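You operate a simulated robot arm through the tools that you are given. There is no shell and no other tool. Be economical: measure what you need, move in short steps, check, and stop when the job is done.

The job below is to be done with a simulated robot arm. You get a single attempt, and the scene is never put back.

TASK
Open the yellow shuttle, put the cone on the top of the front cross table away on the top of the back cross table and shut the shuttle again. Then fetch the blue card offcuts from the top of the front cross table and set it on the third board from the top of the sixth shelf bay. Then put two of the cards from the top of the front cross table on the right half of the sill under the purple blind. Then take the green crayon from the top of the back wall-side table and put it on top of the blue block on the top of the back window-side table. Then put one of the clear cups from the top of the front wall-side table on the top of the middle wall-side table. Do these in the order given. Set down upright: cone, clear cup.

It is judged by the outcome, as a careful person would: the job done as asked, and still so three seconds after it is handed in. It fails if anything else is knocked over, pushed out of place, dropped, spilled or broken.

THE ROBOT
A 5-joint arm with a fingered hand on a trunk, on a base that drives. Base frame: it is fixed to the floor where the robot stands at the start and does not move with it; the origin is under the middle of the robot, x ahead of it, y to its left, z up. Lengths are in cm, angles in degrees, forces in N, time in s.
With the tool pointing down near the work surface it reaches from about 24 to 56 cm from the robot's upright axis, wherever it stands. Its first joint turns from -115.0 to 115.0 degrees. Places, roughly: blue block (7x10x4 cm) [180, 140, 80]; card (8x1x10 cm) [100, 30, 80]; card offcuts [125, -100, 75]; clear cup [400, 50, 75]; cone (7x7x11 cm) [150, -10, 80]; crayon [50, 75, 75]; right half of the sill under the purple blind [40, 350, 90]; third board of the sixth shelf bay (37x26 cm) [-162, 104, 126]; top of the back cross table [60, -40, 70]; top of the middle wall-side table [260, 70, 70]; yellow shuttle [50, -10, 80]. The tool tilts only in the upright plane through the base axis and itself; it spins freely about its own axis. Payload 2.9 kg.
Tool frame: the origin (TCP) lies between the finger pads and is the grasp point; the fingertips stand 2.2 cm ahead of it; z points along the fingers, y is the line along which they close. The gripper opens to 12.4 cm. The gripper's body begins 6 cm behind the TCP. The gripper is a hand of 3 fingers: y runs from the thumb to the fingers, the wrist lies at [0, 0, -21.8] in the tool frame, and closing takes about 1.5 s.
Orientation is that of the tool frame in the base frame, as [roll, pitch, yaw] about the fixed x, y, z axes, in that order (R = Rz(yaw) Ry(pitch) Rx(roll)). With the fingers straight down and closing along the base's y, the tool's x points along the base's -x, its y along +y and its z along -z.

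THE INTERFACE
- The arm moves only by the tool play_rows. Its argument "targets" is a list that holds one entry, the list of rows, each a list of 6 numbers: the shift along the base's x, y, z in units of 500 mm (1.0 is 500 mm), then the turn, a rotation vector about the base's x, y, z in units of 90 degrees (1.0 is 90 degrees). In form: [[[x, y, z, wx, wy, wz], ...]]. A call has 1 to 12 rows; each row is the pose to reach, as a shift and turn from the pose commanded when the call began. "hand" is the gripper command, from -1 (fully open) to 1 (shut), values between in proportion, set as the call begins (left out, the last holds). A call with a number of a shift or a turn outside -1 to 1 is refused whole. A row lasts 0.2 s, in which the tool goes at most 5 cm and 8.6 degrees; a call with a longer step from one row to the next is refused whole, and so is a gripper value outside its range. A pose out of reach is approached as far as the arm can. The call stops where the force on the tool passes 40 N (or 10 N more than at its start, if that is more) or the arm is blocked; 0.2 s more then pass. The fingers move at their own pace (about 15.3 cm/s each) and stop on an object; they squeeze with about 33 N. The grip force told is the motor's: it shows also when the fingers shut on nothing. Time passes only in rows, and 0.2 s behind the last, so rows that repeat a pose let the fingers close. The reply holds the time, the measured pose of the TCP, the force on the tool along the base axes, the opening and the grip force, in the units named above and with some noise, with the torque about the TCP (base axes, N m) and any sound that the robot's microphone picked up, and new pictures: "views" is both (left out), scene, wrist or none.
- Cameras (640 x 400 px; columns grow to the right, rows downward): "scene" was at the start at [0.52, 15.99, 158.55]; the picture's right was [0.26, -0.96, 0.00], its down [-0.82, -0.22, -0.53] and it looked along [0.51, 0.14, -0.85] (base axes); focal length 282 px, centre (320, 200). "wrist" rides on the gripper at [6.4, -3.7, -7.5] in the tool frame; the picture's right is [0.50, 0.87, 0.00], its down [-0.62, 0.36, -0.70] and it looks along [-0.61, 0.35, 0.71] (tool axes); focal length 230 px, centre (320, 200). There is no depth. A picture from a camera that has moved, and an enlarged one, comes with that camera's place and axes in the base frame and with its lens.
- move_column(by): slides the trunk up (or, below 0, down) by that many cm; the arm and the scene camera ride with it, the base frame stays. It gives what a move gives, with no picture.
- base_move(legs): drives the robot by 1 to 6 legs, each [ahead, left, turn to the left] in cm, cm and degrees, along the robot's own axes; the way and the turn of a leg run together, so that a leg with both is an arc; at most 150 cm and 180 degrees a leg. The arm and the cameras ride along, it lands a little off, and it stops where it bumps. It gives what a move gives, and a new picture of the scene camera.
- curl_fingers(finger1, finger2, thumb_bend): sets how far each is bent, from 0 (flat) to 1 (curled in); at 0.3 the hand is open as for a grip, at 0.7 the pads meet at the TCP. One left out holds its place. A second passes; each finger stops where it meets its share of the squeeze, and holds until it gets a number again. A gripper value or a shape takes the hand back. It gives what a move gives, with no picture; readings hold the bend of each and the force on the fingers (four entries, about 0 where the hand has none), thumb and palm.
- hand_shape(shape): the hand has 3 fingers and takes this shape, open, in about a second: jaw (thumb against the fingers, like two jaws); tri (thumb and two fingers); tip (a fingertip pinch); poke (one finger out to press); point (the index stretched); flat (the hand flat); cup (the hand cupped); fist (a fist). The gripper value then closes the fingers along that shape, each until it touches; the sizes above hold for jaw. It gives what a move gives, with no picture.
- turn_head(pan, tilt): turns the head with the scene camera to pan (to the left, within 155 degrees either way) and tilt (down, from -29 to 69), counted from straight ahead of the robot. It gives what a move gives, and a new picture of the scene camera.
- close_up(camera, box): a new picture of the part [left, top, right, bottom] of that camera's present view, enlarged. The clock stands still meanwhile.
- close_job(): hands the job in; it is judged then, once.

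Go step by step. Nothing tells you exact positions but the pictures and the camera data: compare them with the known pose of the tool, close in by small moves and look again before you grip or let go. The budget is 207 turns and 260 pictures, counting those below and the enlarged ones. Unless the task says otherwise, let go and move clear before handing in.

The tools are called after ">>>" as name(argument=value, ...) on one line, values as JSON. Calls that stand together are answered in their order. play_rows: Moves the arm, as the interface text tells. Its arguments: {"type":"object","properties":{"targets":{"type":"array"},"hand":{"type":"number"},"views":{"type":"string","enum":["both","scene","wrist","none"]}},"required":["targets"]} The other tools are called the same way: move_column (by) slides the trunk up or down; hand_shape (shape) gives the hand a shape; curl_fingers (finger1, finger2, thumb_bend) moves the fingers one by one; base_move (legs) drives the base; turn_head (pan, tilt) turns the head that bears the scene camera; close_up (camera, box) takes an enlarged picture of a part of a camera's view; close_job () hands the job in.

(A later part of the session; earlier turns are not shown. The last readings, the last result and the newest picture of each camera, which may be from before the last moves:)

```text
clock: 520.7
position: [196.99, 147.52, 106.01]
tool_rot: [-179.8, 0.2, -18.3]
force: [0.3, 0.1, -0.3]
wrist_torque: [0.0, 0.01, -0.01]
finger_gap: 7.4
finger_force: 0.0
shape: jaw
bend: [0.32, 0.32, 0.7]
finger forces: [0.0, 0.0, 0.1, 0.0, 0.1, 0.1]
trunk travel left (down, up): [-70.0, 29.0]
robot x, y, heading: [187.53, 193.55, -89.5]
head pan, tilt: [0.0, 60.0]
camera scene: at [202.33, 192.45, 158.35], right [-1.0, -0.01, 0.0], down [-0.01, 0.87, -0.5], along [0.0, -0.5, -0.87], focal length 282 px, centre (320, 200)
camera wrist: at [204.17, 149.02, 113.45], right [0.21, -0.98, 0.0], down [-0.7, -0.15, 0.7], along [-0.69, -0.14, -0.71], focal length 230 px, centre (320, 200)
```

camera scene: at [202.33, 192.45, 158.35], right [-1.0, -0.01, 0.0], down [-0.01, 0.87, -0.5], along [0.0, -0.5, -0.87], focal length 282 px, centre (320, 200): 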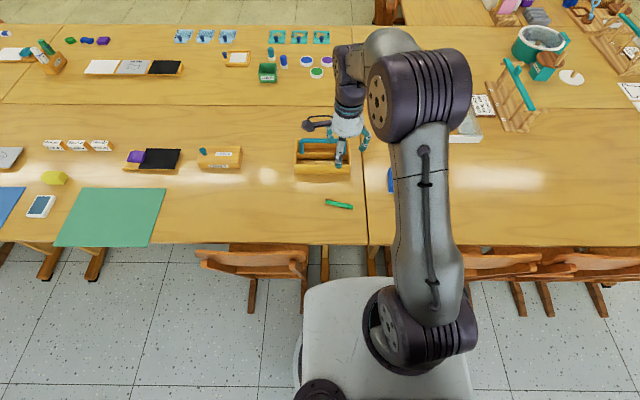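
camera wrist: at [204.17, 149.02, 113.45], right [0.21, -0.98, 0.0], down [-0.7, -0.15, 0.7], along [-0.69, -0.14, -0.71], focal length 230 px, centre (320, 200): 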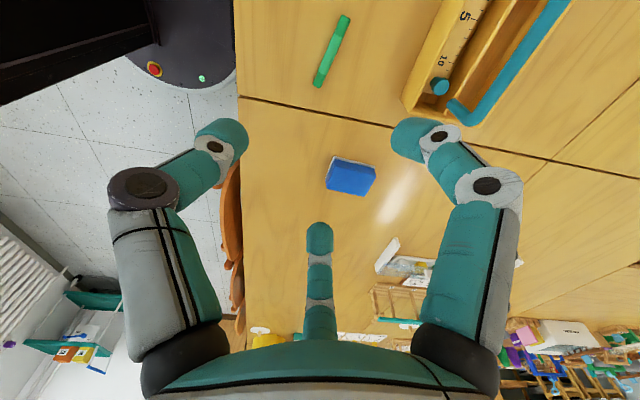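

>>> hand_shape(shape="tip")

>>> play_rows(targets=[[[-0.004, -0.01, -0.08, 0, 0, 0.04], [-0.008, -0.02, -0.17, 0, 0, 0.08], [-0.012, -0.028, -0.26, 0, 0, 0.08], [-0.012, -0.028, -0.35, 0, 0, 0.08], [-0.012, -0.028, -0.43, 0, 0, 0.08]]], hand=0, views="wrist")

```text
clock: 521.6
position: [196.97, 147.57, 105.9]
tool_rot: [-179.7, 0.1, -18.3]
force: [-0.3, 0.9, 0.6]
wrist_torque: [0.05, -0.02, 0.0]
finger_gap: 12.41
finger_force: 0.0
shape: tip
bend: [0.3, 0.3, 0.3]
finger forces: [0.0, 0.1, 0.1, 0.0, 0.0, 0.0]
trunk travel left (down, up): [-70.0, 29.0]
robot x, y, heading: [187.9, 193.5, -89.5]
head pan, tilt: [0.0, 60.0]
```

```text
clock: 522.8
position: [196.16, 146.02, 84.59]
tool_rot: [-179.8, 0.1, -11.0]
force: [-0.4, -0.3, 0.2]
wrist_torque: [0.01, 0.02, -0.04]
finger_gap: 6.26
finger_force: 0.1
shape: tip
bend: [0.36, 0.36, 0.7]
finger forces: [0.0, 0.0, 0.0, 0.0, 0.0, 0.0]
trunk travel left (down, up): [-70.0, 29.0]
robot x, y, heading: [188.18, 193.09, -89.5]
head pan, tilt: [0.0, 60.0]
camera wrist: at [203.08, 148.36, 92.06], right [0.32, -0.95, 0.0], down [-0.67, -0.23, 0.7], along [-0.66, -0.23, -0.71], focal length 230 px, centre (320, 200)
```

wrist: 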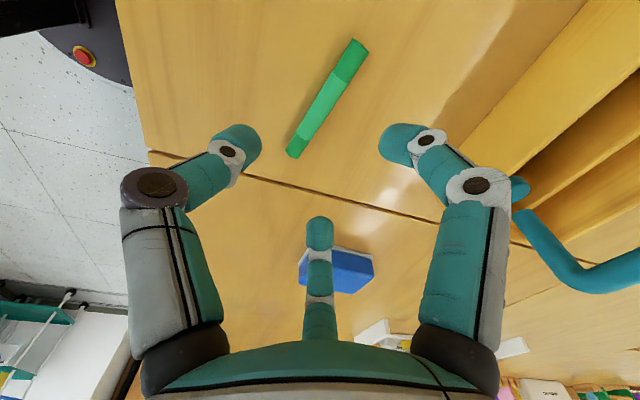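

>>> play_rows(targets=[[[0.002, 0, -0.07, 0, 0, 0], [0.002, 0, -0.13, 0, 0, 0], [0.002, 0, -0.155, 0, 0, 0], [0.002, 0, -0.164, 0, 0, 0]]], views="wrist")

```text
clock: 523.8
position: [196.44, 146.14, 76.16]
tool_rot: [179.9, 0.0, -11.0]
force: [0.2, -2.4, 11.7]
wrist_torque: [-0.23, 0.07, 0.04]
finger_gap: 6.28
finger_force: 0.0
shape: tip
bend: [0.35, 0.35, 0.7]
finger forces: [5.6, 5.8, 0.0, 0.0, 0.2, 0.0]
trunk travel left (down, up): [-70.0, 29.0]
robot x, y, heading: [187.96, 193.29, -89.6]
head pan, tilt: [0.0, 60.0]
camera wrist: at [203.42, 148.48, 83.76], right [0.32, -0.95, 0.0], down [-0.67, -0.23, 0.7], along [-0.66, -0.23, -0.71], focal length 230 px, centre (320, 200)
```

wrist: 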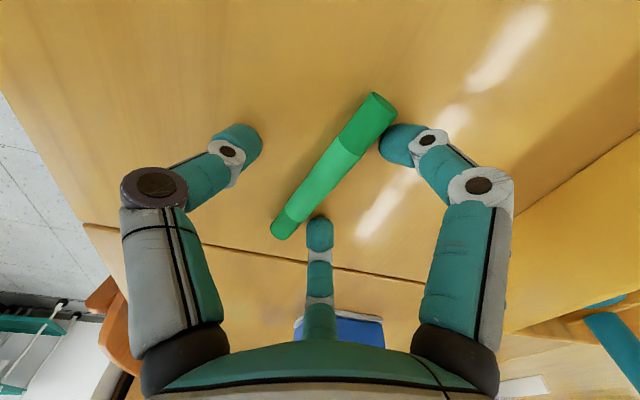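

>>> play_rows(targets=[[[0, 0, 0.006, 0, 0, 0], [0, 0, 0.006, 0, 0, 0], [0, 0, 0.006, 0, 0, 0], [0, 0, 0.006, 0, 0, 0], [0, 0, 0.006, 0, 0, 0], [0, 0, 0.006, 0, 0, 0]]], hand=0.6, views="wrist")

```text
clock: 525.2
position: [196.47, 146.22, 76.51]
tool_rot: [-179.8, 0.1, -11.1]
force: [-0.5, 0.3, 0.7]
wrist_torque: [0.0, 0.03, 0.02]
finger_gap: 1.83
finger_force: 32.9
shape: tip
bend: [0.77, 0.77, 0.71]
finger forces: [26.0, 25.7, 0.1, 0.1, 37.6, 0.0]
trunk travel left (down, up): [-70.0, 29.0]
robot x, y, heading: [187.88, 193.16, -89.3]
head pan, tilt: [0.0, 60.0]
camera wrist: at [203.35, 148.51, 84.02], right [0.32, -0.95, 0.0], down [-0.67, -0.23, 0.7], along [-0.66, -0.23, -0.71], focal length 230 px, centre (320, 200)
```

wrist: 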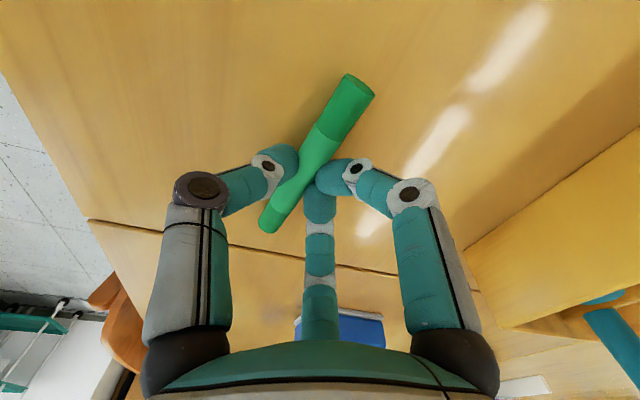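

>>> play_rows(targets=[[[0, 0, 0, 0, 0, 0], [0, 0, 0, 0, 0, 0], [0, 0, 0, 0, 0, 0], [0, 0, 0.01, 0, 0, 0], [0, 0, 0.03, 0, 0, 0], [0, 0, 0.06, 0, 0, 0], [0, 0, 0.09, 0, 0, 0], [0, 0, 0.12, 0, 0, 0]]], hand=1, views="wrist")

```text
clock: 527.0
position: [196.35, 146.14, 82.44]
tool_rot: [-179.8, 0.1, -11.1]
force: [-0.2, -0.4, -0.3]
wrist_torque: [-0.02, 0.04, -0.05]
finger_gap: 1.8
finger_force: 33.0
shape: tip
bend: [0.77, 0.77, 0.71]
finger forces: [31.2, 30.2, 0.1, 0.1, 37.2, 0.0]
trunk travel left (down, up): [-70.0, 29.0]
robot x, y, heading: [188.14, 193.18, -89.7]
head pan, tilt: [0.0, 60.0]
camera wrist: at [203.45, 148.46, 90.01], right [0.32, -0.95, 0.0], down [-0.67, -0.23, 0.7], along [-0.66, -0.22, -0.71], focal length 230 px, centre (320, 200)
```

wrist: 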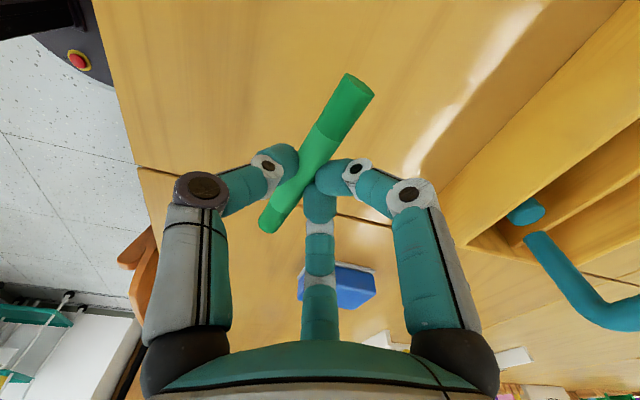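

Held. I move slowly, turning the crayon to lie along y, to above the block.

>>> play_rows(targets=[[[0, 0, 0.04, 0, 0, 0], [0, 0, 0.09, 0, 0, -0.04], [-0.01, 0, 0.14, 0, 0, -0.12], [-0.04, 0, 0.18, 0, 0, -0.2], [-0.08, 0, 0.2, 0, 0, -0.29], [-0.12, 0, 0.2, 0, 0, -0.38], [-0.17, 0, 0.2, 0, 0, -0.47], [-0.22, 0, 0.2, 0, 0, -0.56], [-0.27, -0.03, 0.2, 0, 0, -0.65], [-0.32, -0.07, 0.2, 0, 0, -0.73], [-0.36, -0.11, 0.2, 0, 0, -0.81], [-0.396, -0.16, 0.2, 0, 0, -0.877]]], views="both")

```text
clock: 529.6
position: [176.79, 138.18, 92.72]
tool_rot: [-179.9, 0.5, -90.1]
force: [-0.1, -0.9, -0.2]
wrist_torque: [0.03, -0.02, -0.03]
finger_gap: 1.82
finger_force: 32.9
shape: tip
bend: [0.77, 0.77, 0.69]
finger forces: [33.4, 31.1, 0.1, 0.1, 36.2, 0.1]
trunk travel left (down, up): [-70.0, 29.0]
robot x, y, heading: [187.82, 193.11, -89.5]
head pan, tilt: [0.0, 60.0]
camera scene: at [202.25, 192.33, 158.36], right [-1.0, -0.01, 0.0], down [-0.01, 0.87, -0.5], along [0.01, -0.5, -0.87], focal length 282 px, centre (320, 200)
camera wrist: at [180.44, 131.55, 100.09], right [-0.87, -0.5, 0.0], down [-0.36, 0.61, 0.7], along [-0.35, 0.61, -0.71], focal length 230 px, centre (320, 200)
```

scene: 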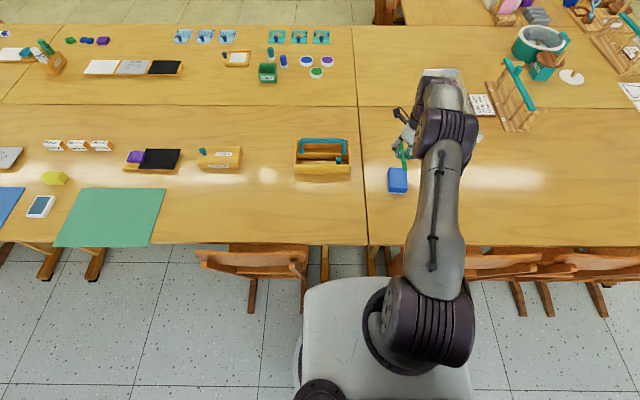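
wrist: 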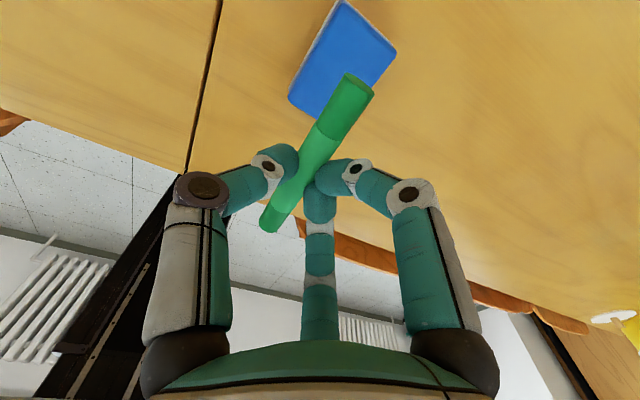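

Block centre ≈(175.8,136.5), crayon aligned along y. Lower onto it.

>>> play_rows(targets=[[[-0.02, -0.02, -0.04, 0, 0, 0], [-0.03, -0.032, -0.1, 0, 0, 0], [-0.03, -0.032, -0.16, 0, 0, 0], [-0.03, -0.032, -0.2, 0, 0, 0]]], views="wrist")

```text
clock: 530.6
position: [175.34, 137.74, 83.46]
tool_rot: [-180.0, 0.3, -90.1]
force: [-0.4, 0.0, -0.3]
wrist_torque: [0.0, 0.02, -0.01]
finger_gap: 1.78
finger_force: 33.1
shape: tip
bend: [0.77, 0.77, 0.69]
finger forces: [33.7, 31.0, 0.1, 0.1, 36.1, 0.0]
out of reach, approached as far as the arm can: row 3, 4
trunk travel left (down, up): [-70.0, 29.0]
robot x, y, heading: [188.23, 193.33, -89.5]
head pan, tilt: [0.0, 60.0]
camera wrist: at [179.01, 131.3, 91.14], right [-0.87, -0.5, 0.0], down [-0.36, 0.61, 0.7], along [-0.35, 0.61, -0.71], focal length 230 px, centre (320, 200)
```

wrist: 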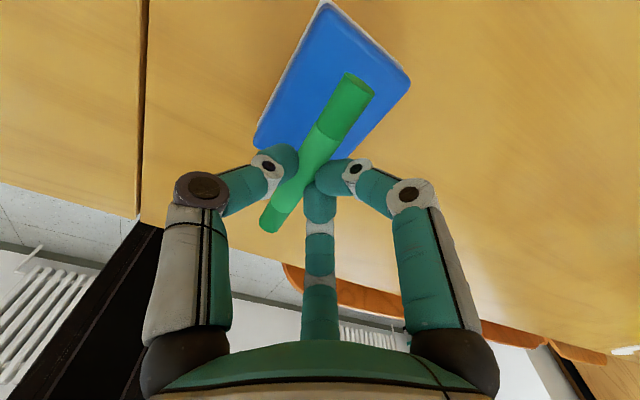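

>>> base_move(legs=[[2.5, 0, 0]])

>>> close_up(camera="wrist", box=[160, 0, 480, 200])

```text
clock: 531.4
position: [175.47, 135.24, 83.78]
tool_rot: [-179.9, 0.4, -89.9]
force: [0.3, -0.2, -0.2]
wrist_torque: [-0.02, -0.02, -0.02]
finger_gap: 1.81
finger_force: 32.9
shape: tip
bend: [0.77, 0.77, 0.69]
finger forces: [33.8, 31.0, 0.0, 0.0, 36.1, 0.0]
trunk travel left (down, up): [-70.0, 29.0]
robot x, y, heading: [188.18, 190.86, -89.2]
head pan, tilt: [0.0, 60.0]
camera scene: at [202.36, 189.87, 158.35], right [-1.0, -0.01, 0.0], down [-0.01, 0.87, -0.5], along [0.01, -0.5, -0.87], focal length 282 px, centre (320, 200)
```

scene: 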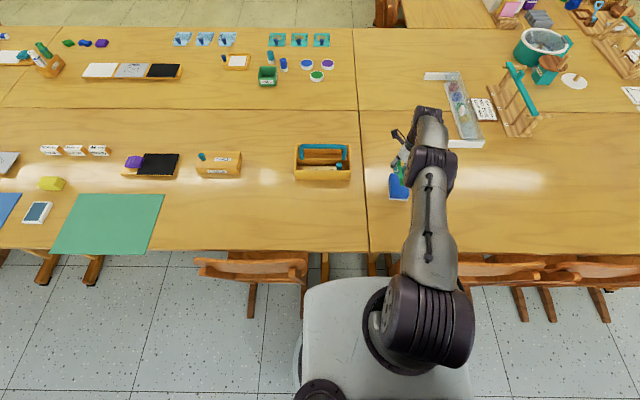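

```text
2.00 times, centred on (320, 100) of wrist
camera zoom: at [179.11, 128.73, 91.14], right [-0.87, -0.5, 0.0], down [-0.36, 0.61, 0.7], along [-0.35, 0.61, -0.71], focal length 460 px, centre (320, 400)
```

zoom: 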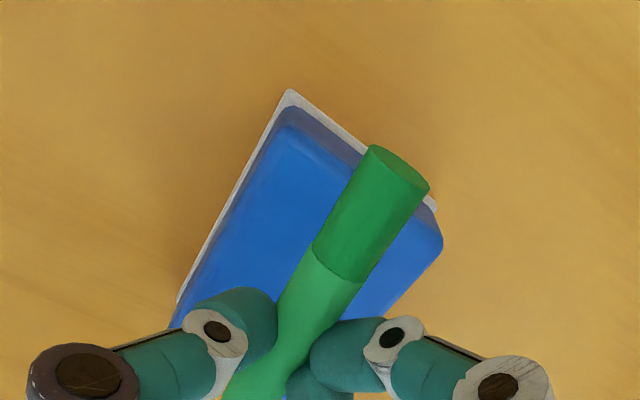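

>>> play_rows(targets=[[[-0.006, 0.032, -0.01, 0, 0, 0], [-0.006, 0.032, -0.025, 0, 0, 0], [-0.006, 0.032, -0.037, 0, 0, 0], [-0.006, 0.032, -0.046, 0, 0, 0], [-0.006, 0.032, -0.055, 0, 0, 0], [-0.006, 0.032, -0.064, 0, 0, 0], [-0.006, 0.032, -0.072, 0, 0, 0]]], views="wrist")

```text
clock: 533.0
position: [175.1, 136.91, 79.97]
tool_rot: [-179.9, 0.2, -89.9]
force: [0.1, 0.6, 1.4]
wrist_torque: [-0.03, -0.03, 0.02]
finger_gap: 1.81
finger_force: 33.0
shape: tip
bend: [0.77, 0.77, 0.69]
finger forces: [34.3, 31.1, 0.1, 0.0, 36.1, 0.0]
trunk travel left (down, up): [-70.0, 29.0]
robot x, y, heading: [188.02, 191.0, -89.4]
head pan, tilt: [0.0, 60.0]
camera wrist: at [178.76, 130.46, 87.56], right [-0.87, -0.5, 0.0], down [-0.36, 0.61, 0.7], along [-0.35, 0.61, -0.71], focal length 230 px, centre (320, 200)
```

wrist: 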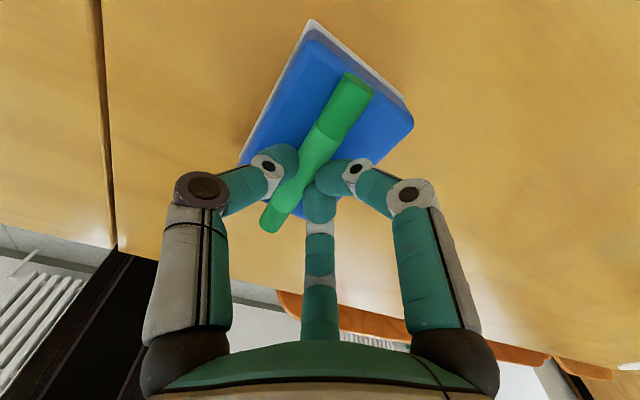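

>>> play_rows(targets=[[[0, 0, -0.006, 0, 0, 0], [0, 0, -0.012, 0, 0, 0], [0, 0, -0.018, 0, 0, 0], [0, 0, -0.024, 0, 0, 0], [0, 0, -0.03, 0, 0, 0]]], views="wrist")

```text
clock: 533.8
position: [175.07, 136.91, 79.7]
tool_rot: [179.9, -0.6, -89.9]
force: [1.2, 5.8, 23.3]
wrist_torque: [0.17, -0.53, 0.1]
finger_gap: 1.85
finger_force: 32.9
shape: tip
bend: [0.77, 0.77, 0.69]
finger forces: [36.9, 38.4, 0.1, 0.0, 69.4, 0.1]
trunk travel left (down, up): [-70.0, 29.0]
robot x, y, heading: [187.9, 190.61, -89.3]
head pan, tilt: [0.0, 60.0]
stopped in row 4: the force on the tool passed its limit at 44 N (the readings are from after the stop); the commanded pose is now the measured one
camera wrist: at [178.77, 130.39, 87.42], right [-0.87, -0.5, 0.01], down [-0.36, 0.62, 0.7], along [-0.35, 0.6, -0.72], focal length 230 px, centre (320, 200)
```

wrist: 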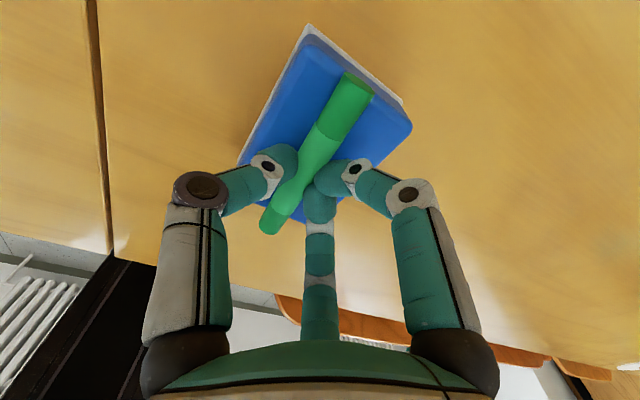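

>>> play_rows(targets=[[[0, 0, 0.004, 0, 0, 0], [0, 0, 0.004, 0, 0, 0]]], views="none")

>>> play_rows(targets=[[[0, 0, 0, 0, 0, 0], [0, 0, 0, 0, 0, 0], [0, 0, 0, 0, 0, 0]]], hand=0.45, views="wrist")

```text
clock: 534.4
position: [175.11, 136.78, 79.8]
tool_rot: [179.9, -0.4, -89.9]
force: [3.4, -0.8, 15.8]
wrist_torque: [0.04, -0.35, -0.01]
finger_gap: 1.87
finger_force: 33.0
shape: tip
bend: [0.77, 0.77, 0.69]
finger forces: [35.5, 37.3, 0.0, 0.0, 58.0, 0.0]
trunk travel left (down, up): [-70.0, 29.0]
robot x, y, heading: [187.67, 190.95, -89.4]
head pan, tilt: [0.0, 60.0]
```

```text
clock: 535.2
position: [174.99, 136.74, 79.84]
tool_rot: [179.8, -0.3, -90.0]
force: [-0.6, 1.0, 6.5]
wrist_torque: [0.01, 0.01, 0.02]
finger_gap: 3.3
finger_force: 0.0
shape: tip
bend: [0.77, 0.78, 0.71]
finger forces: [2.0, 2.2, 0.0, 0.1, 3.1, 0.1]
trunk travel left (down, up): [-70.0, 29.0]
robot x, y, heading: [187.99, 190.89, -89.4]
head pan, tilt: [0.0, 60.0]
camera wrist: at [178.64, 130.34, 87.31], right [-0.87, -0.5, 0.0], down [-0.36, 0.62, 0.7], along [-0.35, 0.6, -0.72], focal length 230 px, centre (320, 200)
```

wrist: 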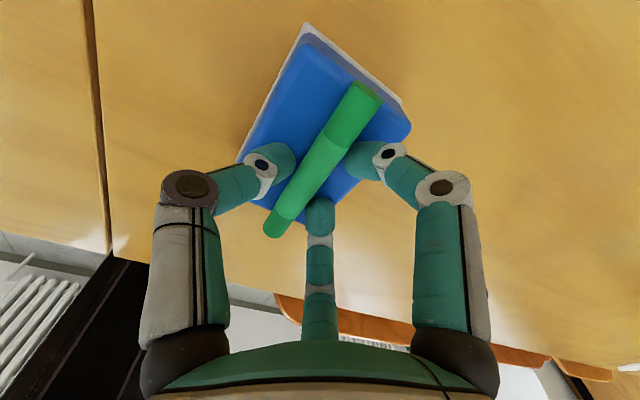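

Released, lying on the block; fingers clear beside it. Open a little more and lift straight up slowly.

>>> play_rows(targets=[[[0, 0, 0.01, 0, 0, 0], [0, 0, 0.03, 0, 0, 0], [0, 0, 0.06, 0, 0, 0], [0, 0, 0.1, 0, 0, 0], [0, 0, 0.16, 0, 0, 0], [0, 0, 0.24, 0, 0, 0], [0, 0, 0.32, 0, 0, 0]]], hand=0.3, views="wrist")

```text
clock: 536.8
position: [174.69, 136.61, 95.66]
tool_rot: [179.8, -0.2, -90.1]
force: [-0.1, 0.3, 0.2]
wrist_torque: [0.01, 0.0, -0.01]
finger_gap: 4.34
finger_force: 0.0
shape: tip
bend: [0.77, 0.77, 0.7]
finger forces: [0.1, 0.0, 0.0, 0.0, 0.0, 0.0]
trunk travel left (down, up): [-70.0, 29.0]
robot x, y, heading: [188.05, 190.56, -89.5]
head pan, tilt: [0.0, 60.0]
camera wrist: at [178.33, 130.2, 103.23], right [-0.87, -0.5, 0.0], down [-0.36, 0.62, 0.7], along [-0.35, 0.6, -0.71], focal length 230 px, centre (320, 200)
```

wrist: 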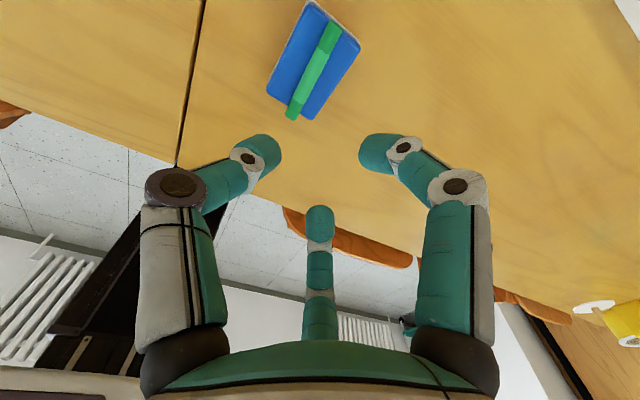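

Crayon is on the block. Last: the clear cups. Retract and look toward the front tables.

>>> play_rows(targets=[[[0.01, 0.05, 0.05, 0, 0, 0], [0.03, 0.13, 0.1, 0, 0, 0], [0.05, 0.22, 0.13, 0, 0, 0], [0.07, 0.31, 0.15, 0, 0, 0], [0.09, 0.4, 0.17, 0, 0, 0], [0.11, 0.46, 0.18, 0, 0, 0]]], views="none")

>>> turn_head(pan=55, tilt=25)

>>> close_up(camera="scene", box=[160, 100, 480, 300])

```text
clock: 538.2
position: [180.78, 159.7, 105.0]
tool_rot: [180.0, -0.1, -90.0]
force: [0.4, -0.5, -0.1]
wrist_torque: [0.04, 0.03, 0.04]
finger_gap: 4.3
finger_force: 0.1
shape: tip
bend: [0.77, 0.77, 0.7]
finger forces: [0.0, 0.0, 0.0, 0.1, 0.1, 0.0]
trunk travel left (down, up): [-70.0, 29.0]
robot x, y, heading: [188.02, 191.13, -89.4]
head pan, tilt: [0.0, 60.0]
```

```text
clock: 539.5
position: [180.54, 159.5, 104.89]
tool_rot: [179.8, -0.1, -89.9]
force: [0.4, -0.2, -0.1]
wrist_torque: [0.0, 0.0, 0.04]
finger_gap: 4.33
finger_force: 0.1
shape: tip
bend: [0.77, 0.77, 0.7]
finger forces: [0.0, 0.0, 0.1, 0.0, 0.0, 0.1]
trunk travel left (down, up): [-70.0, 29.0]
robot x, y, heading: [187.82, 190.49, -89.5]
head pan, tilt: [55.0, 25.0]
camera scene: at [209.88, 191.39, 163.35], right [-0.57, -0.82, 0.0], down [-0.35, 0.24, -0.91], along [0.75, -0.51, -0.42], focal length 282 px, centre (320, 200)
```

scene: 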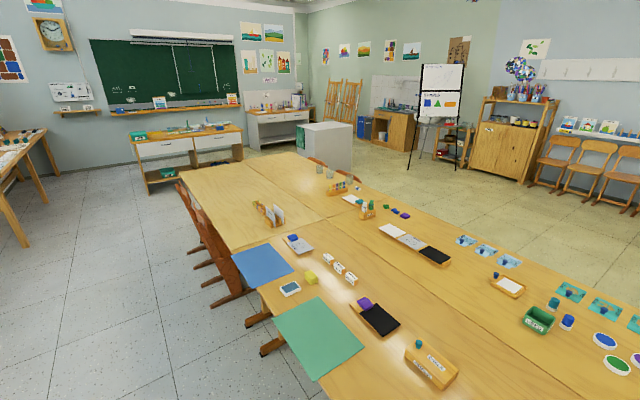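

```text
2.00 times, centred on (320, 200) of scene
camera zoom: at [209.88, 191.39, 163.35], right [-0.57, -0.82, 0.0], down [-0.35, 0.24, -0.91], along [0.75, -0.51, -0.42], focal length 563 px, centre (320, 200)
```

zoom: 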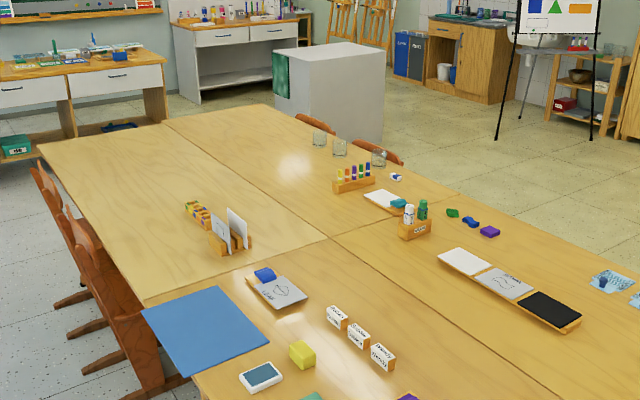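

Cups at about (417,48), (404,46.5), (385,41) near the right edge of the front wall-side table. I drive around the front end of the tables.

>>> base_move(legs=[[-44, 0, 0], [0, 120, 0], [0, 120, 0]])

>>> turn_head(pan=60, tilt=30)

```text
clock: 553.7
position: [423.67, 204.12, 105.05]
tool_rot: [179.8, -0.2, -90.8]
force: [-0.1, -0.4, 0.0]
wrist_torque: [0.03, -0.01, 0.02]
finger_gap: 4.32
finger_force: 0.0
shape: tip
bend: [0.77, 0.77, 0.7]
finger forces: [0.1, 0.1, 0.0, 0.0, 0.0, 0.1]
trunk travel left (down, up): [-70.0, 29.0]
robot x, y, heading: [431.75, 235.26, -90.0]
head pan, tilt: [55.0, 25.0]
camera scene: at [453.33, 235.5, 163.35], right [-0.58, -0.82, 0.0], down [-0.35, 0.24, -0.91], along [0.74, -0.52, -0.42], focal length 282 px, centre (320, 200)
```

scene: 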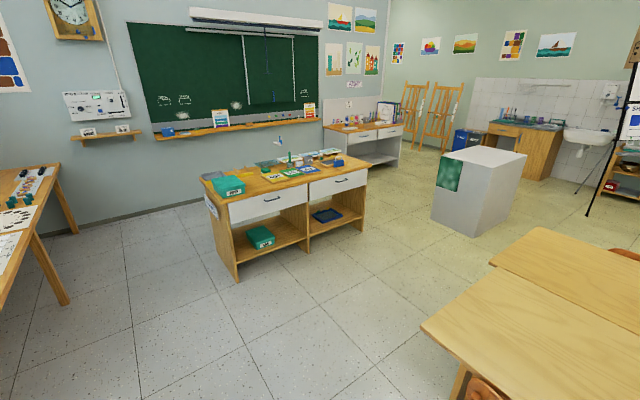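

```text
clock: 554.3
position: [423.64, 204.05, 105.07]
tool_rot: [179.9, -0.1, -90.8]
force: [0.0, -0.3, -0.7]
wrist_torque: [-0.01, 0.01, 0.04]
finger_gap: 4.34
finger_force: 0.0
shape: tip
bend: [0.77, 0.77, 0.7]
finger forces: [0.0, 0.1, 0.0, 0.1, 0.0, 0.1]
trunk travel left (down, up): [-70.0, 29.0]
robot x, y, heading: [431.43, 235.15, -90.1]
head pan, tilt: [60.0, 30.0]
camera scene: at [453.59, 236.26, 162.56], right [-0.5, -0.86, 0.0], down [-0.43, 0.25, -0.87], along [0.75, -0.44, -0.5], focal length 282 px, centre (320, 200)
```

scene: 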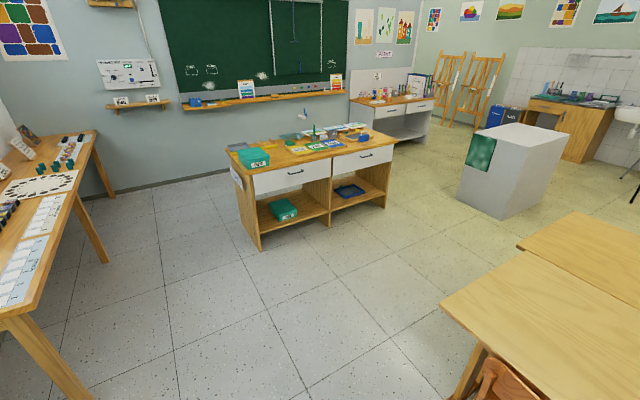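

>>> base_move(legs=[[0, 112, 0], [125, 0, 0], [120, 0, 0], [0, 0, 180]])

>>> turn_head(pan=70, tilt=30)

```text
clock: 579.1
position: [553.04, 23.52, 105.01]
tool_rot: [179.9, -0.3, 88.8]
force: [-0.2, 0.2, 0.1]
wrist_torque: [0.0, -0.01, -0.04]
finger_gap: 4.35
finger_force: 0.2
shape: tip
bend: [0.77, 0.77, 0.7]
finger forces: [0.1, 0.1, 0.0, 0.0, 0.0, 0.1]
trunk travel left (down, up): [-70.0, 29.0]
robot x, y, heading: [544.98, -7.74, 89.2]
head pan, tilt: [60.0, 30.0]
camera scene: at [522.55, -9.19, 162.56], right [0.51, 0.86, 0.0], down [0.43, -0.26, -0.87], along [-0.74, 0.44, -0.5], focal length 282 px, centre (320, 200)
```

scene: 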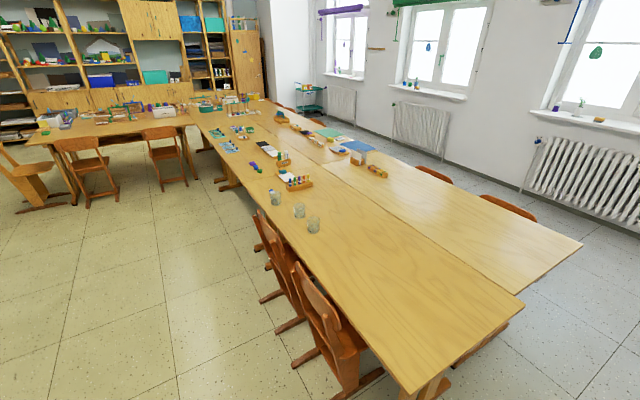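

```text
clock: 579.8
position: [552.96, 23.36, 105.06]
tool_rot: [179.9, -0.3, 88.8]
force: [-0.1, 0.3, 0.8]
wrist_torque: [-0.05, -0.01, 0.05]
finger_gap: 4.32
finger_force: 0.0
shape: tip
bend: [0.77, 0.77, 0.7]
finger forces: [0.0, 0.0, 0.1, 0.0, 0.0, 0.1]
trunk travel left (down, up): [-70.0, 29.0]
robot x, y, heading: [544.88, -7.68, 89.2]
head pan, tilt: [70.0, 30.0]
camera scene: at [521.88, -10.6, 162.56], right [0.35, 0.94, 0.0], down [0.47, -0.18, -0.87], along [-0.81, 0.31, -0.5], focal length 282 px, centre (320, 200)
```

scene: 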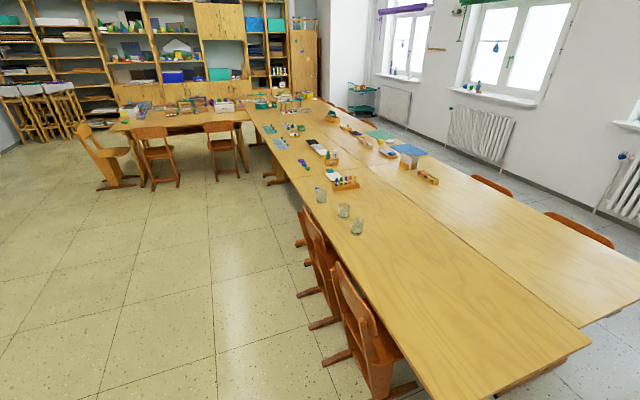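

No chairs beside the middle table. I go to (381,-8) to take the nearest cup (≈(380,44)).

>>> base_move(legs=[[-5, 0, 1], [0, 82, 0], [0, 82, 0]])

>>> turn_head(pan=0, tilt=55)

```text
clock: 588.8
position: [385.53, 16.01, 104.95]
tool_rot: [179.9, -0.2, 90.8]
force: [0.1, 0.3, 0.3]
wrist_torque: [0.0, -0.02, -0.05]
finger_gap: 4.34
finger_force: 0.0
shape: tip
bend: [0.77, 0.77, 0.7]
finger forces: [0.0, 0.1, 0.0, 0.0, 0.0, 0.0]
trunk travel left (down, up): [-70.0, 29.0]
robot x, y, heading: [378.75, -15.36, 91.5]
head pan, tilt: [70.0, 30.0]
camera scene: at [355.71, -19.06, 162.55], right [0.32, 0.95, 0.0], down [0.47, -0.16, -0.87], along [-0.82, 0.28, -0.5], focal length 282 px, centre (320, 200)
```

scene: 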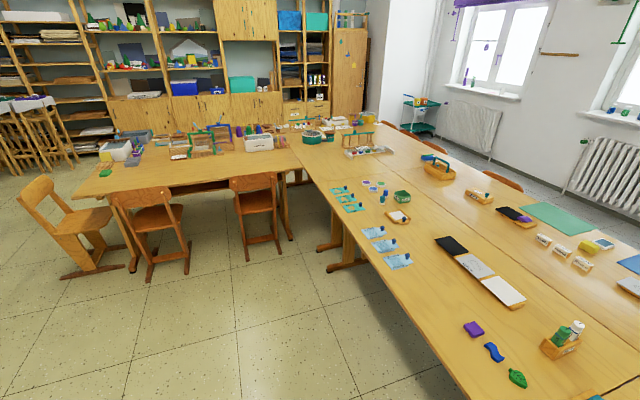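

```text
clock: 590.2
position: [385.63, 16.06, 104.97]
tool_rot: [179.9, -0.2, 90.8]
force: [0.1, 0.1, 0.3]
wrist_torque: [0.0, 0.01, -0.03]
finger_gap: 4.32
finger_force: 0.0
shape: tip
bend: [0.77, 0.77, 0.7]
finger forces: [0.1, 0.0, 0.1, 0.1, 0.1, 0.0]
trunk travel left (down, up): [-70.0, 29.0]
robot x, y, heading: [378.89, -15.37, 91.3]
head pan, tilt: [0.0, 55.0]
camera scene: at [364.13, -14.75, 158.96], right [1.0, 0.02, 0.0], down [0.02, -0.82, -0.57], along [-0.01, 0.57, -0.82], focal length 282 px, centre (320, 200)
```

scene: 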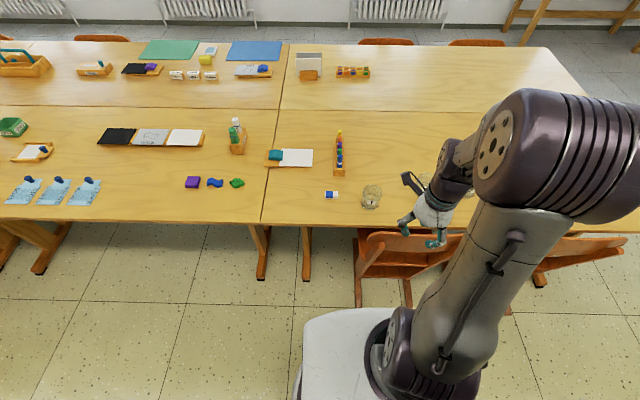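

Cup at (381.3,43.8). Drive 8 cm closer and view it with the wrist camera.

>>> base_move(legs=[[8, 0, 0]])

>>> hand_shape(shape="jaw")

>>> play_rows(targets=[[[-0.02, 0.08, 0, 0, 0, 0], [-0.05, 0.17, 0, 0, 0, 0], [-0.08, 0.26, -0.01, 0, 0, 0], [-0.085, 0.35, -0.03, 0, 0, 0], [-0.085, 0.39, -0.08, 0, 0, 0]]], hand=-1, views="wrist")

```text
clock: 591.3
position: [385.54, 24.22, 105.02]
tool_rot: [179.9, -0.2, 90.6]
force: [0.2, 0.0, -0.1]
wrist_torque: [0.01, 0.02, 0.02]
finger_gap: 4.3
finger_force: 0.2
shape: tip
bend: [0.77, 0.77, 0.7]
finger forces: [0.1, 0.1, 0.1, 0.0, 0.0, 0.0]
trunk travel left (down, up): [-70.0, 29.0]
robot x, y, heading: [378.7, -7.11, 91.2]
head pan, tilt: [0.0, 55.0]
camera scene: at [363.96, -6.59, 158.95], right [1.0, 0.02, 0.0], down [0.02, -0.82, -0.57], along [-0.01, 0.57, -0.82], focal length 282 px, centre (320, 200)
```

scene: 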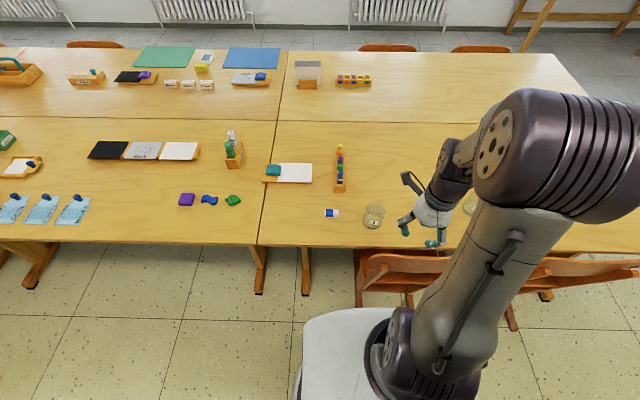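

```text
clock: 592.2
position: [385.47, 24.08, 104.99]
tool_rot: [179.9, -0.3, 90.6]
force: [0.0, 0.1, -1.0]
wrist_torque: [0.02, -0.02, -0.01]
finger_gap: 12.39
finger_force: 0.0
shape: jaw
bend: [0.3, 0.3, 0.3]
finger forces: [0.0, 0.0, 0.0, 0.0, 0.0, 0.0]
trunk travel left (down, up): [-70.0, 29.0]
robot x, y, heading: [378.77, -7.69, 91.4]
head pan, tilt: [0.0, 55.0]
```

```text
clock: 593.4
position: [381.34, 43.42, 100.98]
tool_rot: [180.0, -0.2, 90.8]
force: [0.0, 0.5, -0.5]
wrist_torque: [0.02, 0.02, 0.01]
finger_gap: 12.4
finger_force: 0.1
shape: jaw
bend: [0.3, 0.3, 0.3]
finger forces: [0.0, 0.0, 0.1, 0.1, 0.0, 0.0]
trunk travel left (down, up): [-70.0, 29.0]
robot x, y, heading: [378.06, -7.42, 91.2]
head pan, tilt: [0.0, 55.0]
camera wrist: at [377.51, 49.78, 108.58], right [0.86, 0.51, 0.0], down [0.36, -0.61, 0.7], along [0.36, -0.6, -0.71], focal length 230 px, centre (320, 200)
```

wrist: 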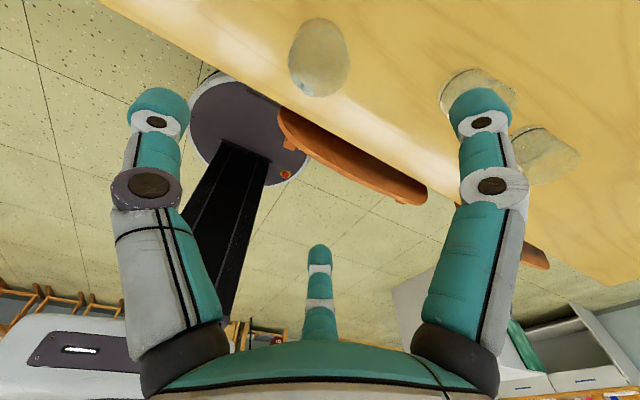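

>>> close_up(camera="wrist", box=[240, 0, 400, 100])

>>> close_up(camera="scene", box=[340, 180, 420, 230])

```text
4.00 times, centred on (320, 50) of wrist
camera zoom: at [377.51, 49.78, 108.58], right [0.86, 0.51, 0.0], down [0.36, -0.61, 0.7], along [0.36, -0.6, -0.71], focal length 920 px, centre (320, 800)
```

zoom: 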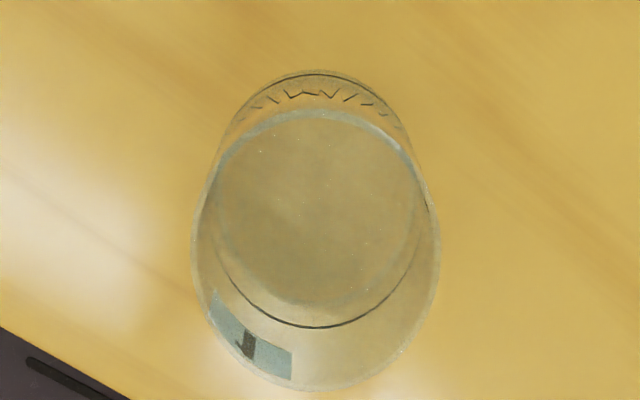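

```text
8.00 times, centred on (380, 205) of scene
camera zoom: at [363.96, -6.65, 158.96], right [1.0, 0.02, 0.0], down [0.02, -0.82, -0.57], along [-0.01, 0.57, -0.82], focal length 2253 px, centre (-160, 160)
```

zoom: 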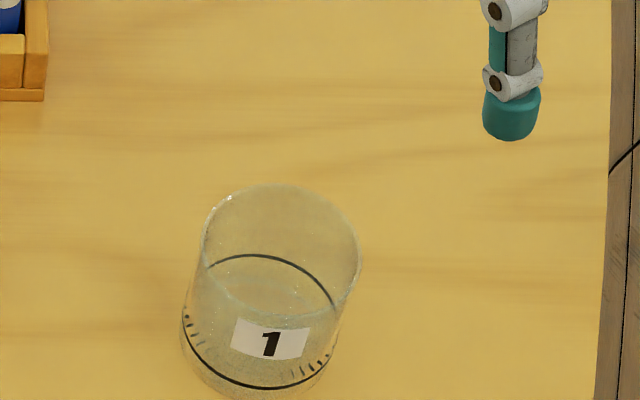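

Cup axis at (381.2,43.9), rim z≈80.5, diameter ≈6.6. Lower around it.

>>> play_rows(targets=[[[-0.003, 0.01, -0.09, 0, 0, 0], [-0.003, 0.01, -0.18, 0, 0, 0], [-0.003, 0.01, -0.27, 0, 0, 0], [-0.003, 0.01, -0.36, 0, 0, 0], [-0.003, 0.01, -0.42, 0, 0, 0], [-0.003, 0.01, -0.46, 0, 0, 0]]], views="wrist")

```text
clock: 594.8
position: [380.96, 44.24, 78.06]
tool_rot: [-180.0, -0.3, 90.6]
force: [0.4, -0.3, 0.0]
wrist_torque: [0.03, -0.02, -0.01]
finger_gap: 12.37
finger_force: 0.0
shape: jaw
bend: [0.3, 0.3, 0.3]
finger forces: [0.0, 0.0, 0.1, 0.0, 0.0, 0.1]
trunk travel left (down, up): [-70.0, 29.0]
robot x, y, heading: [378.27, -7.21, 91.2]
head pan, tilt: [0.0, 55.0]
camera wrist: at [377.16, 50.53, 85.67], right [0.86, 0.51, 0.0], down [0.36, -0.62, 0.7], along [0.36, -0.6, -0.72], focal length 230 px, centre (320, 200)
```

wrist: 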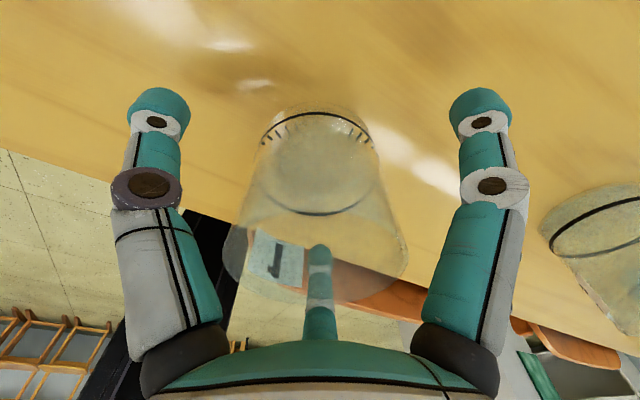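

>>> play_rows(targets=[[[0, 0, 0, 0, 0, 0], [0, 0, 0, 0, 0, 0], [0, 0, 0, 0, 0, 0], [0, 0, 0, 0, 0, 0], [0, 0, 0, 0, 0, 0], [0, 0, 0, 0, 0, 0], [0, 0, 0.01, 0, 0, 0], [0, 0, 0.03, 0, 0, 0], [0, 0, 0.06, 0, 0, 0], [0, 0, 0.1, 0, 0, 0]]], hand=1, views="wrist")

```text
clock: 597.0
position: [381.07, 44.08, 83.18]
tool_rot: [-180.0, -0.1, 90.7]
force: [-0.3, -0.5, -1.3]
wrist_torque: [0.01, -0.02, -0.02]
finger_gap: 5.71
finger_force: 33.0
shape: jaw
bend: [0.39, 0.77, 0.7]
finger forces: [29.4, 29.4, 0.0, 0.0, 30.5, 0.0]
trunk travel left (down, up): [-70.0, 29.0]
robot x, y, heading: [378.71, -7.34, 91.2]
head pan, tilt: [0.0, 55.0]
camera wrist: at [377.27, 50.31, 90.73], right [0.86, 0.51, 0.0], down [0.36, -0.62, 0.7], along [0.36, -0.6, -0.71], focal length 230 px, centre (320, 200)
```

wrist: 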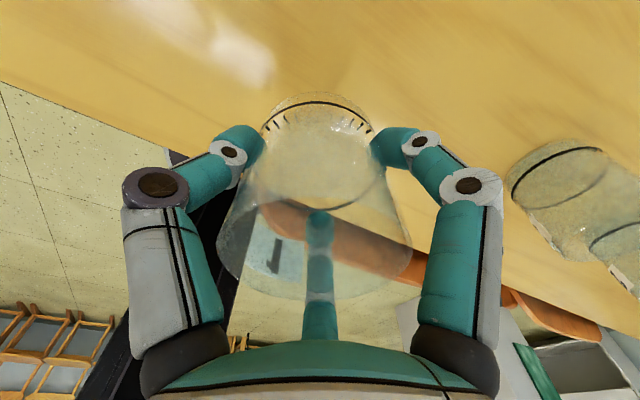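

Cup held. Lift, tuck slightly and slide left to the middle table.

>>> play_rows(targets=[[[0, 0, 0.05, 0, 0, 0], [0, 0, 0.11, 0, 0, 0], [0, 0, 0.18, 0, 0, 0], [0, -0.02, 0.25, 0, 0, 0], [0, -0.07, 0.31, 0, 0, 0], [0, -0.14, 0.35, 0, 0, 0], [0, -0.21, 0.37, 0, 0, 0], [0, -0.27, 0.38, 0, 0, 0]]], views="none")

>>> base_move(legs=[[0, 80, -1]])

```text
clock: 598.8
position: [380.96, 30.27, 102.17]
tool_rot: [-179.9, -0.3, 90.7]
force: [1.0, 0.1, -0.8]
wrist_torque: [0.01, 0.0, 0.03]
finger_gap: 5.69
finger_force: 33.4
shape: jaw
bend: [0.39, 0.77, 0.7]
finger forces: [29.9, 29.4, 0.1, 0.0, 31.2, 0.0]
trunk travel left (down, up): [-70.0, 29.0]
robot x, y, heading: [378.44, -7.31, 91.4]
head pan, tilt: [0.0, 55.0]
```

```text
clock: 603.0
position: [303.61, 29.78, 102.18]
tool_rot: [-180.0, -0.2, 88.9]
force: [0.5, 0.5, -0.1]
wrist_torque: [-0.02, 0.0, 0.0]
finger_gap: 5.69
finger_force: 32.8
shape: jaw
bend: [0.39, 0.77, 0.7]
finger forces: [30.0, 29.4, 0.0, 0.0, 31.2, 0.0]
trunk travel left (down, up): [-70.0, 29.0]
robot x, y, heading: [299.69, -8.07, 89.3]
head pan, tilt: [0.0, 55.0]
camera scene: at [285.31, -6.74, 158.95], right [1.0, -0.01, 0.0], down [-0.01, -0.82, -0.57], along [0.01, 0.57, -0.82], focal length 282 px, centre (320, 200)
```

scene: 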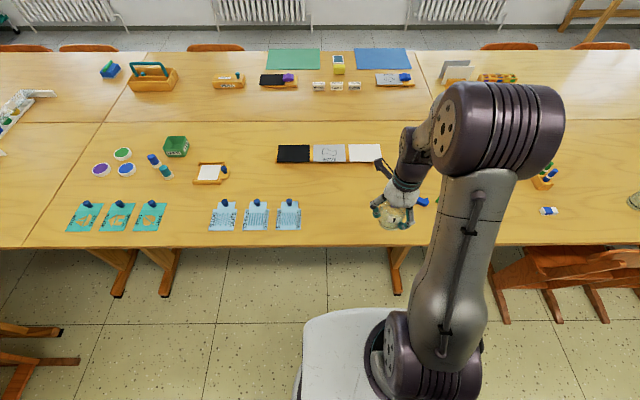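

>>> play_rows(targets=[[[-0.03, 0.07, 0, 0, 0, 0], [-0.07, 0.14, -0.02, 0, 0, 0], [-0.1, 0.21, -0.05, 0, 0, 0], [-0.112, 0.28, -0.1, 0, 0, 0], [-0.112, 0.3, -0.18, 0, 0, 0], [-0.112, 0.304, -0.26, 0, 0, 0], [-0.112, 0.304, -0.34, 0, 0, 0], [-0.112, 0.304, -0.4, 0, 0, 0], [-0.112, 0.304, -0.44, 0, 0, 0]]], views="both")

```text
clock: 605.0
position: [297.9, 45.23, 80.2]
tool_rot: [179.9, -0.1, 88.9]
force: [1.0, -0.4, -1.1]
wrist_torque: [0.02, 0.04, 0.0]
finger_gap: 5.71
finger_force: 32.9
shape: jaw
bend: [0.39, 0.77, 0.7]
finger forces: [30.6, 29.1, 0.1, 0.0, 31.8, 0.0]
trunk travel left (down, up): [-70.0, 29.0]
robot x, y, heading: [299.83, -7.46, 89.6]
head pan, tilt: [0.0, 55.0]
camera scene: at [285.35, -6.71, 158.96], right [1.0, -0.01, 0.0], down [-0.01, -0.82, -0.57], along [0.01, 0.57, -0.82], focal length 282 px, centre (320, 200)
camera wrist: at [294.29, 51.56, 87.67], right [0.88, 0.48, 0.0], down [0.34, -0.63, 0.7], along [0.34, -0.61, -0.72], focal length 230 px, centre (320, 200)
```

scene: 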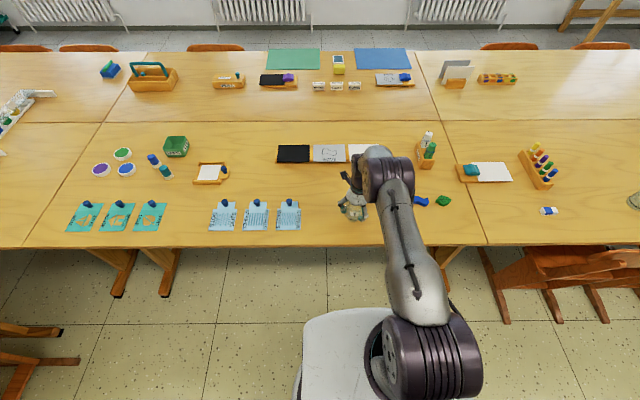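
wrist: 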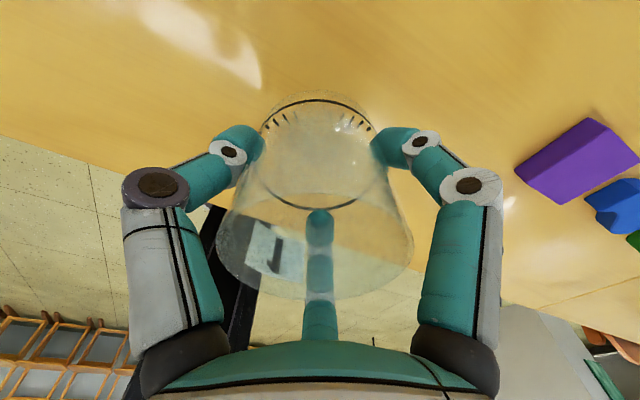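

Clear around. Lower to contact.

>>> play_rows(targets=[[[0, 0, -0.018, 0, 0, 0], [0, 0, -0.03, 0, 0, 0], [0, 0, -0.037, 0, 0, 0], [0, 0, -0.042, 0, 0, 0], [0, 0, -0.045, 0, 0, 0]]], views="none")

```text
clock: 606.2
position: [298.0, 45.05, 78.0]
tool_rot: [-180.0, -0.5, 88.9]
force: [0.1, 2.9, 12.7]
wrist_torque: [0.11, 0.22, -0.06]
finger_gap: 5.73
finger_force: 33.5
shape: jaw
bend: [0.39, 0.78, 0.7]
finger forces: [31.8, 29.6, 0.0, 0.0, 32.7, 0.1]
trunk travel left (down, up): [-70.0, 29.0]
robot x, y, heading: [299.84, -7.85, 89.2]
head pan, tilt: [0.0, 55.0]
```

>>> play_rows(targets=[[[0, 0, 0.003, 0, 0, 0], [0, 0, 0.003, 0, 0, 0], [0, 0, 0.003, 0, 0, 0], [0, 0, 0.003, 0, 0, 0], [0, 0, 0.003, 0, 0, 0], [0, 0, 0.06, 0, 0, 0], [0, 0, 0.15, 0, 0, 0], [0, 0, 0.24, 0, 0, 0], [0, 0, 0.33, 0, 0, 0], [0, 0, 0.42, 0, 0, 0]]], hand=-0.7, views="both")

```text
clock: 608.4
position: [297.91, 44.86, 99.29]
tool_rot: [-179.9, -0.2, 88.9]
force: [0.0, 0.5, 1.0]
wrist_torque: [0.01, 0.04, 0.0]
finger_gap: 10.53
finger_force: 0.1
shape: jaw
bend: [0.25, 0.25, 0.4]
finger forces: [0.1, 0.1, 0.1, 0.1, 0.1, 0.1]
trunk travel left (down, up): [-70.0, 29.0]
robot x, y, heading: [299.92, -7.63, 89.5]
head pan, tilt: [0.0, 55.0]
camera scene: at [285.35, -6.84, 158.95], right [1.0, -0.01, 0.0], down [-0.01, -0.82, -0.57], along [0.01, 0.57, -0.82], focal length 282 px, centre (320, 200)
camera wrist: at [294.23, 51.32, 106.87], right [0.88, 0.48, 0.0], down [0.34, -0.63, 0.7], along [0.34, -0.61, -0.72], focal length 230 px, centre (320, 200)
```

scene: 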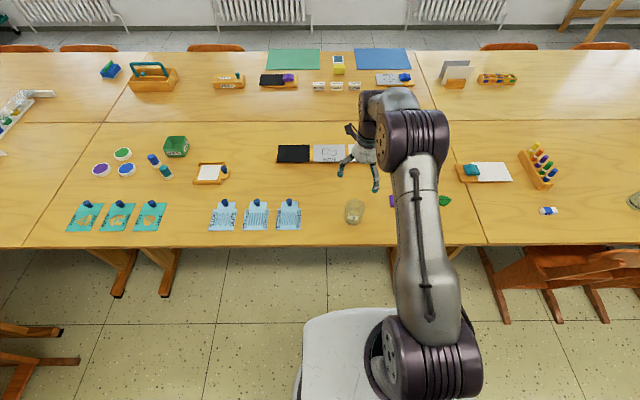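
wrist: 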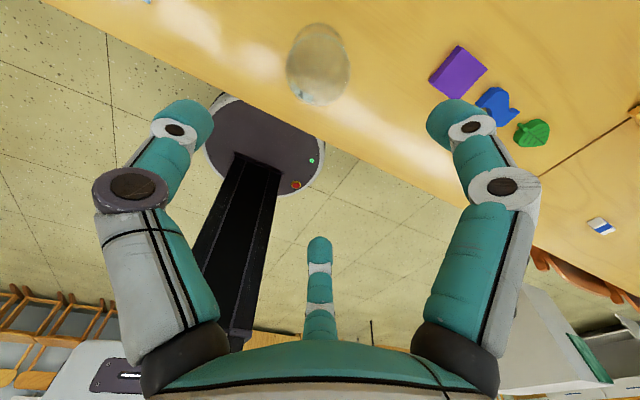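

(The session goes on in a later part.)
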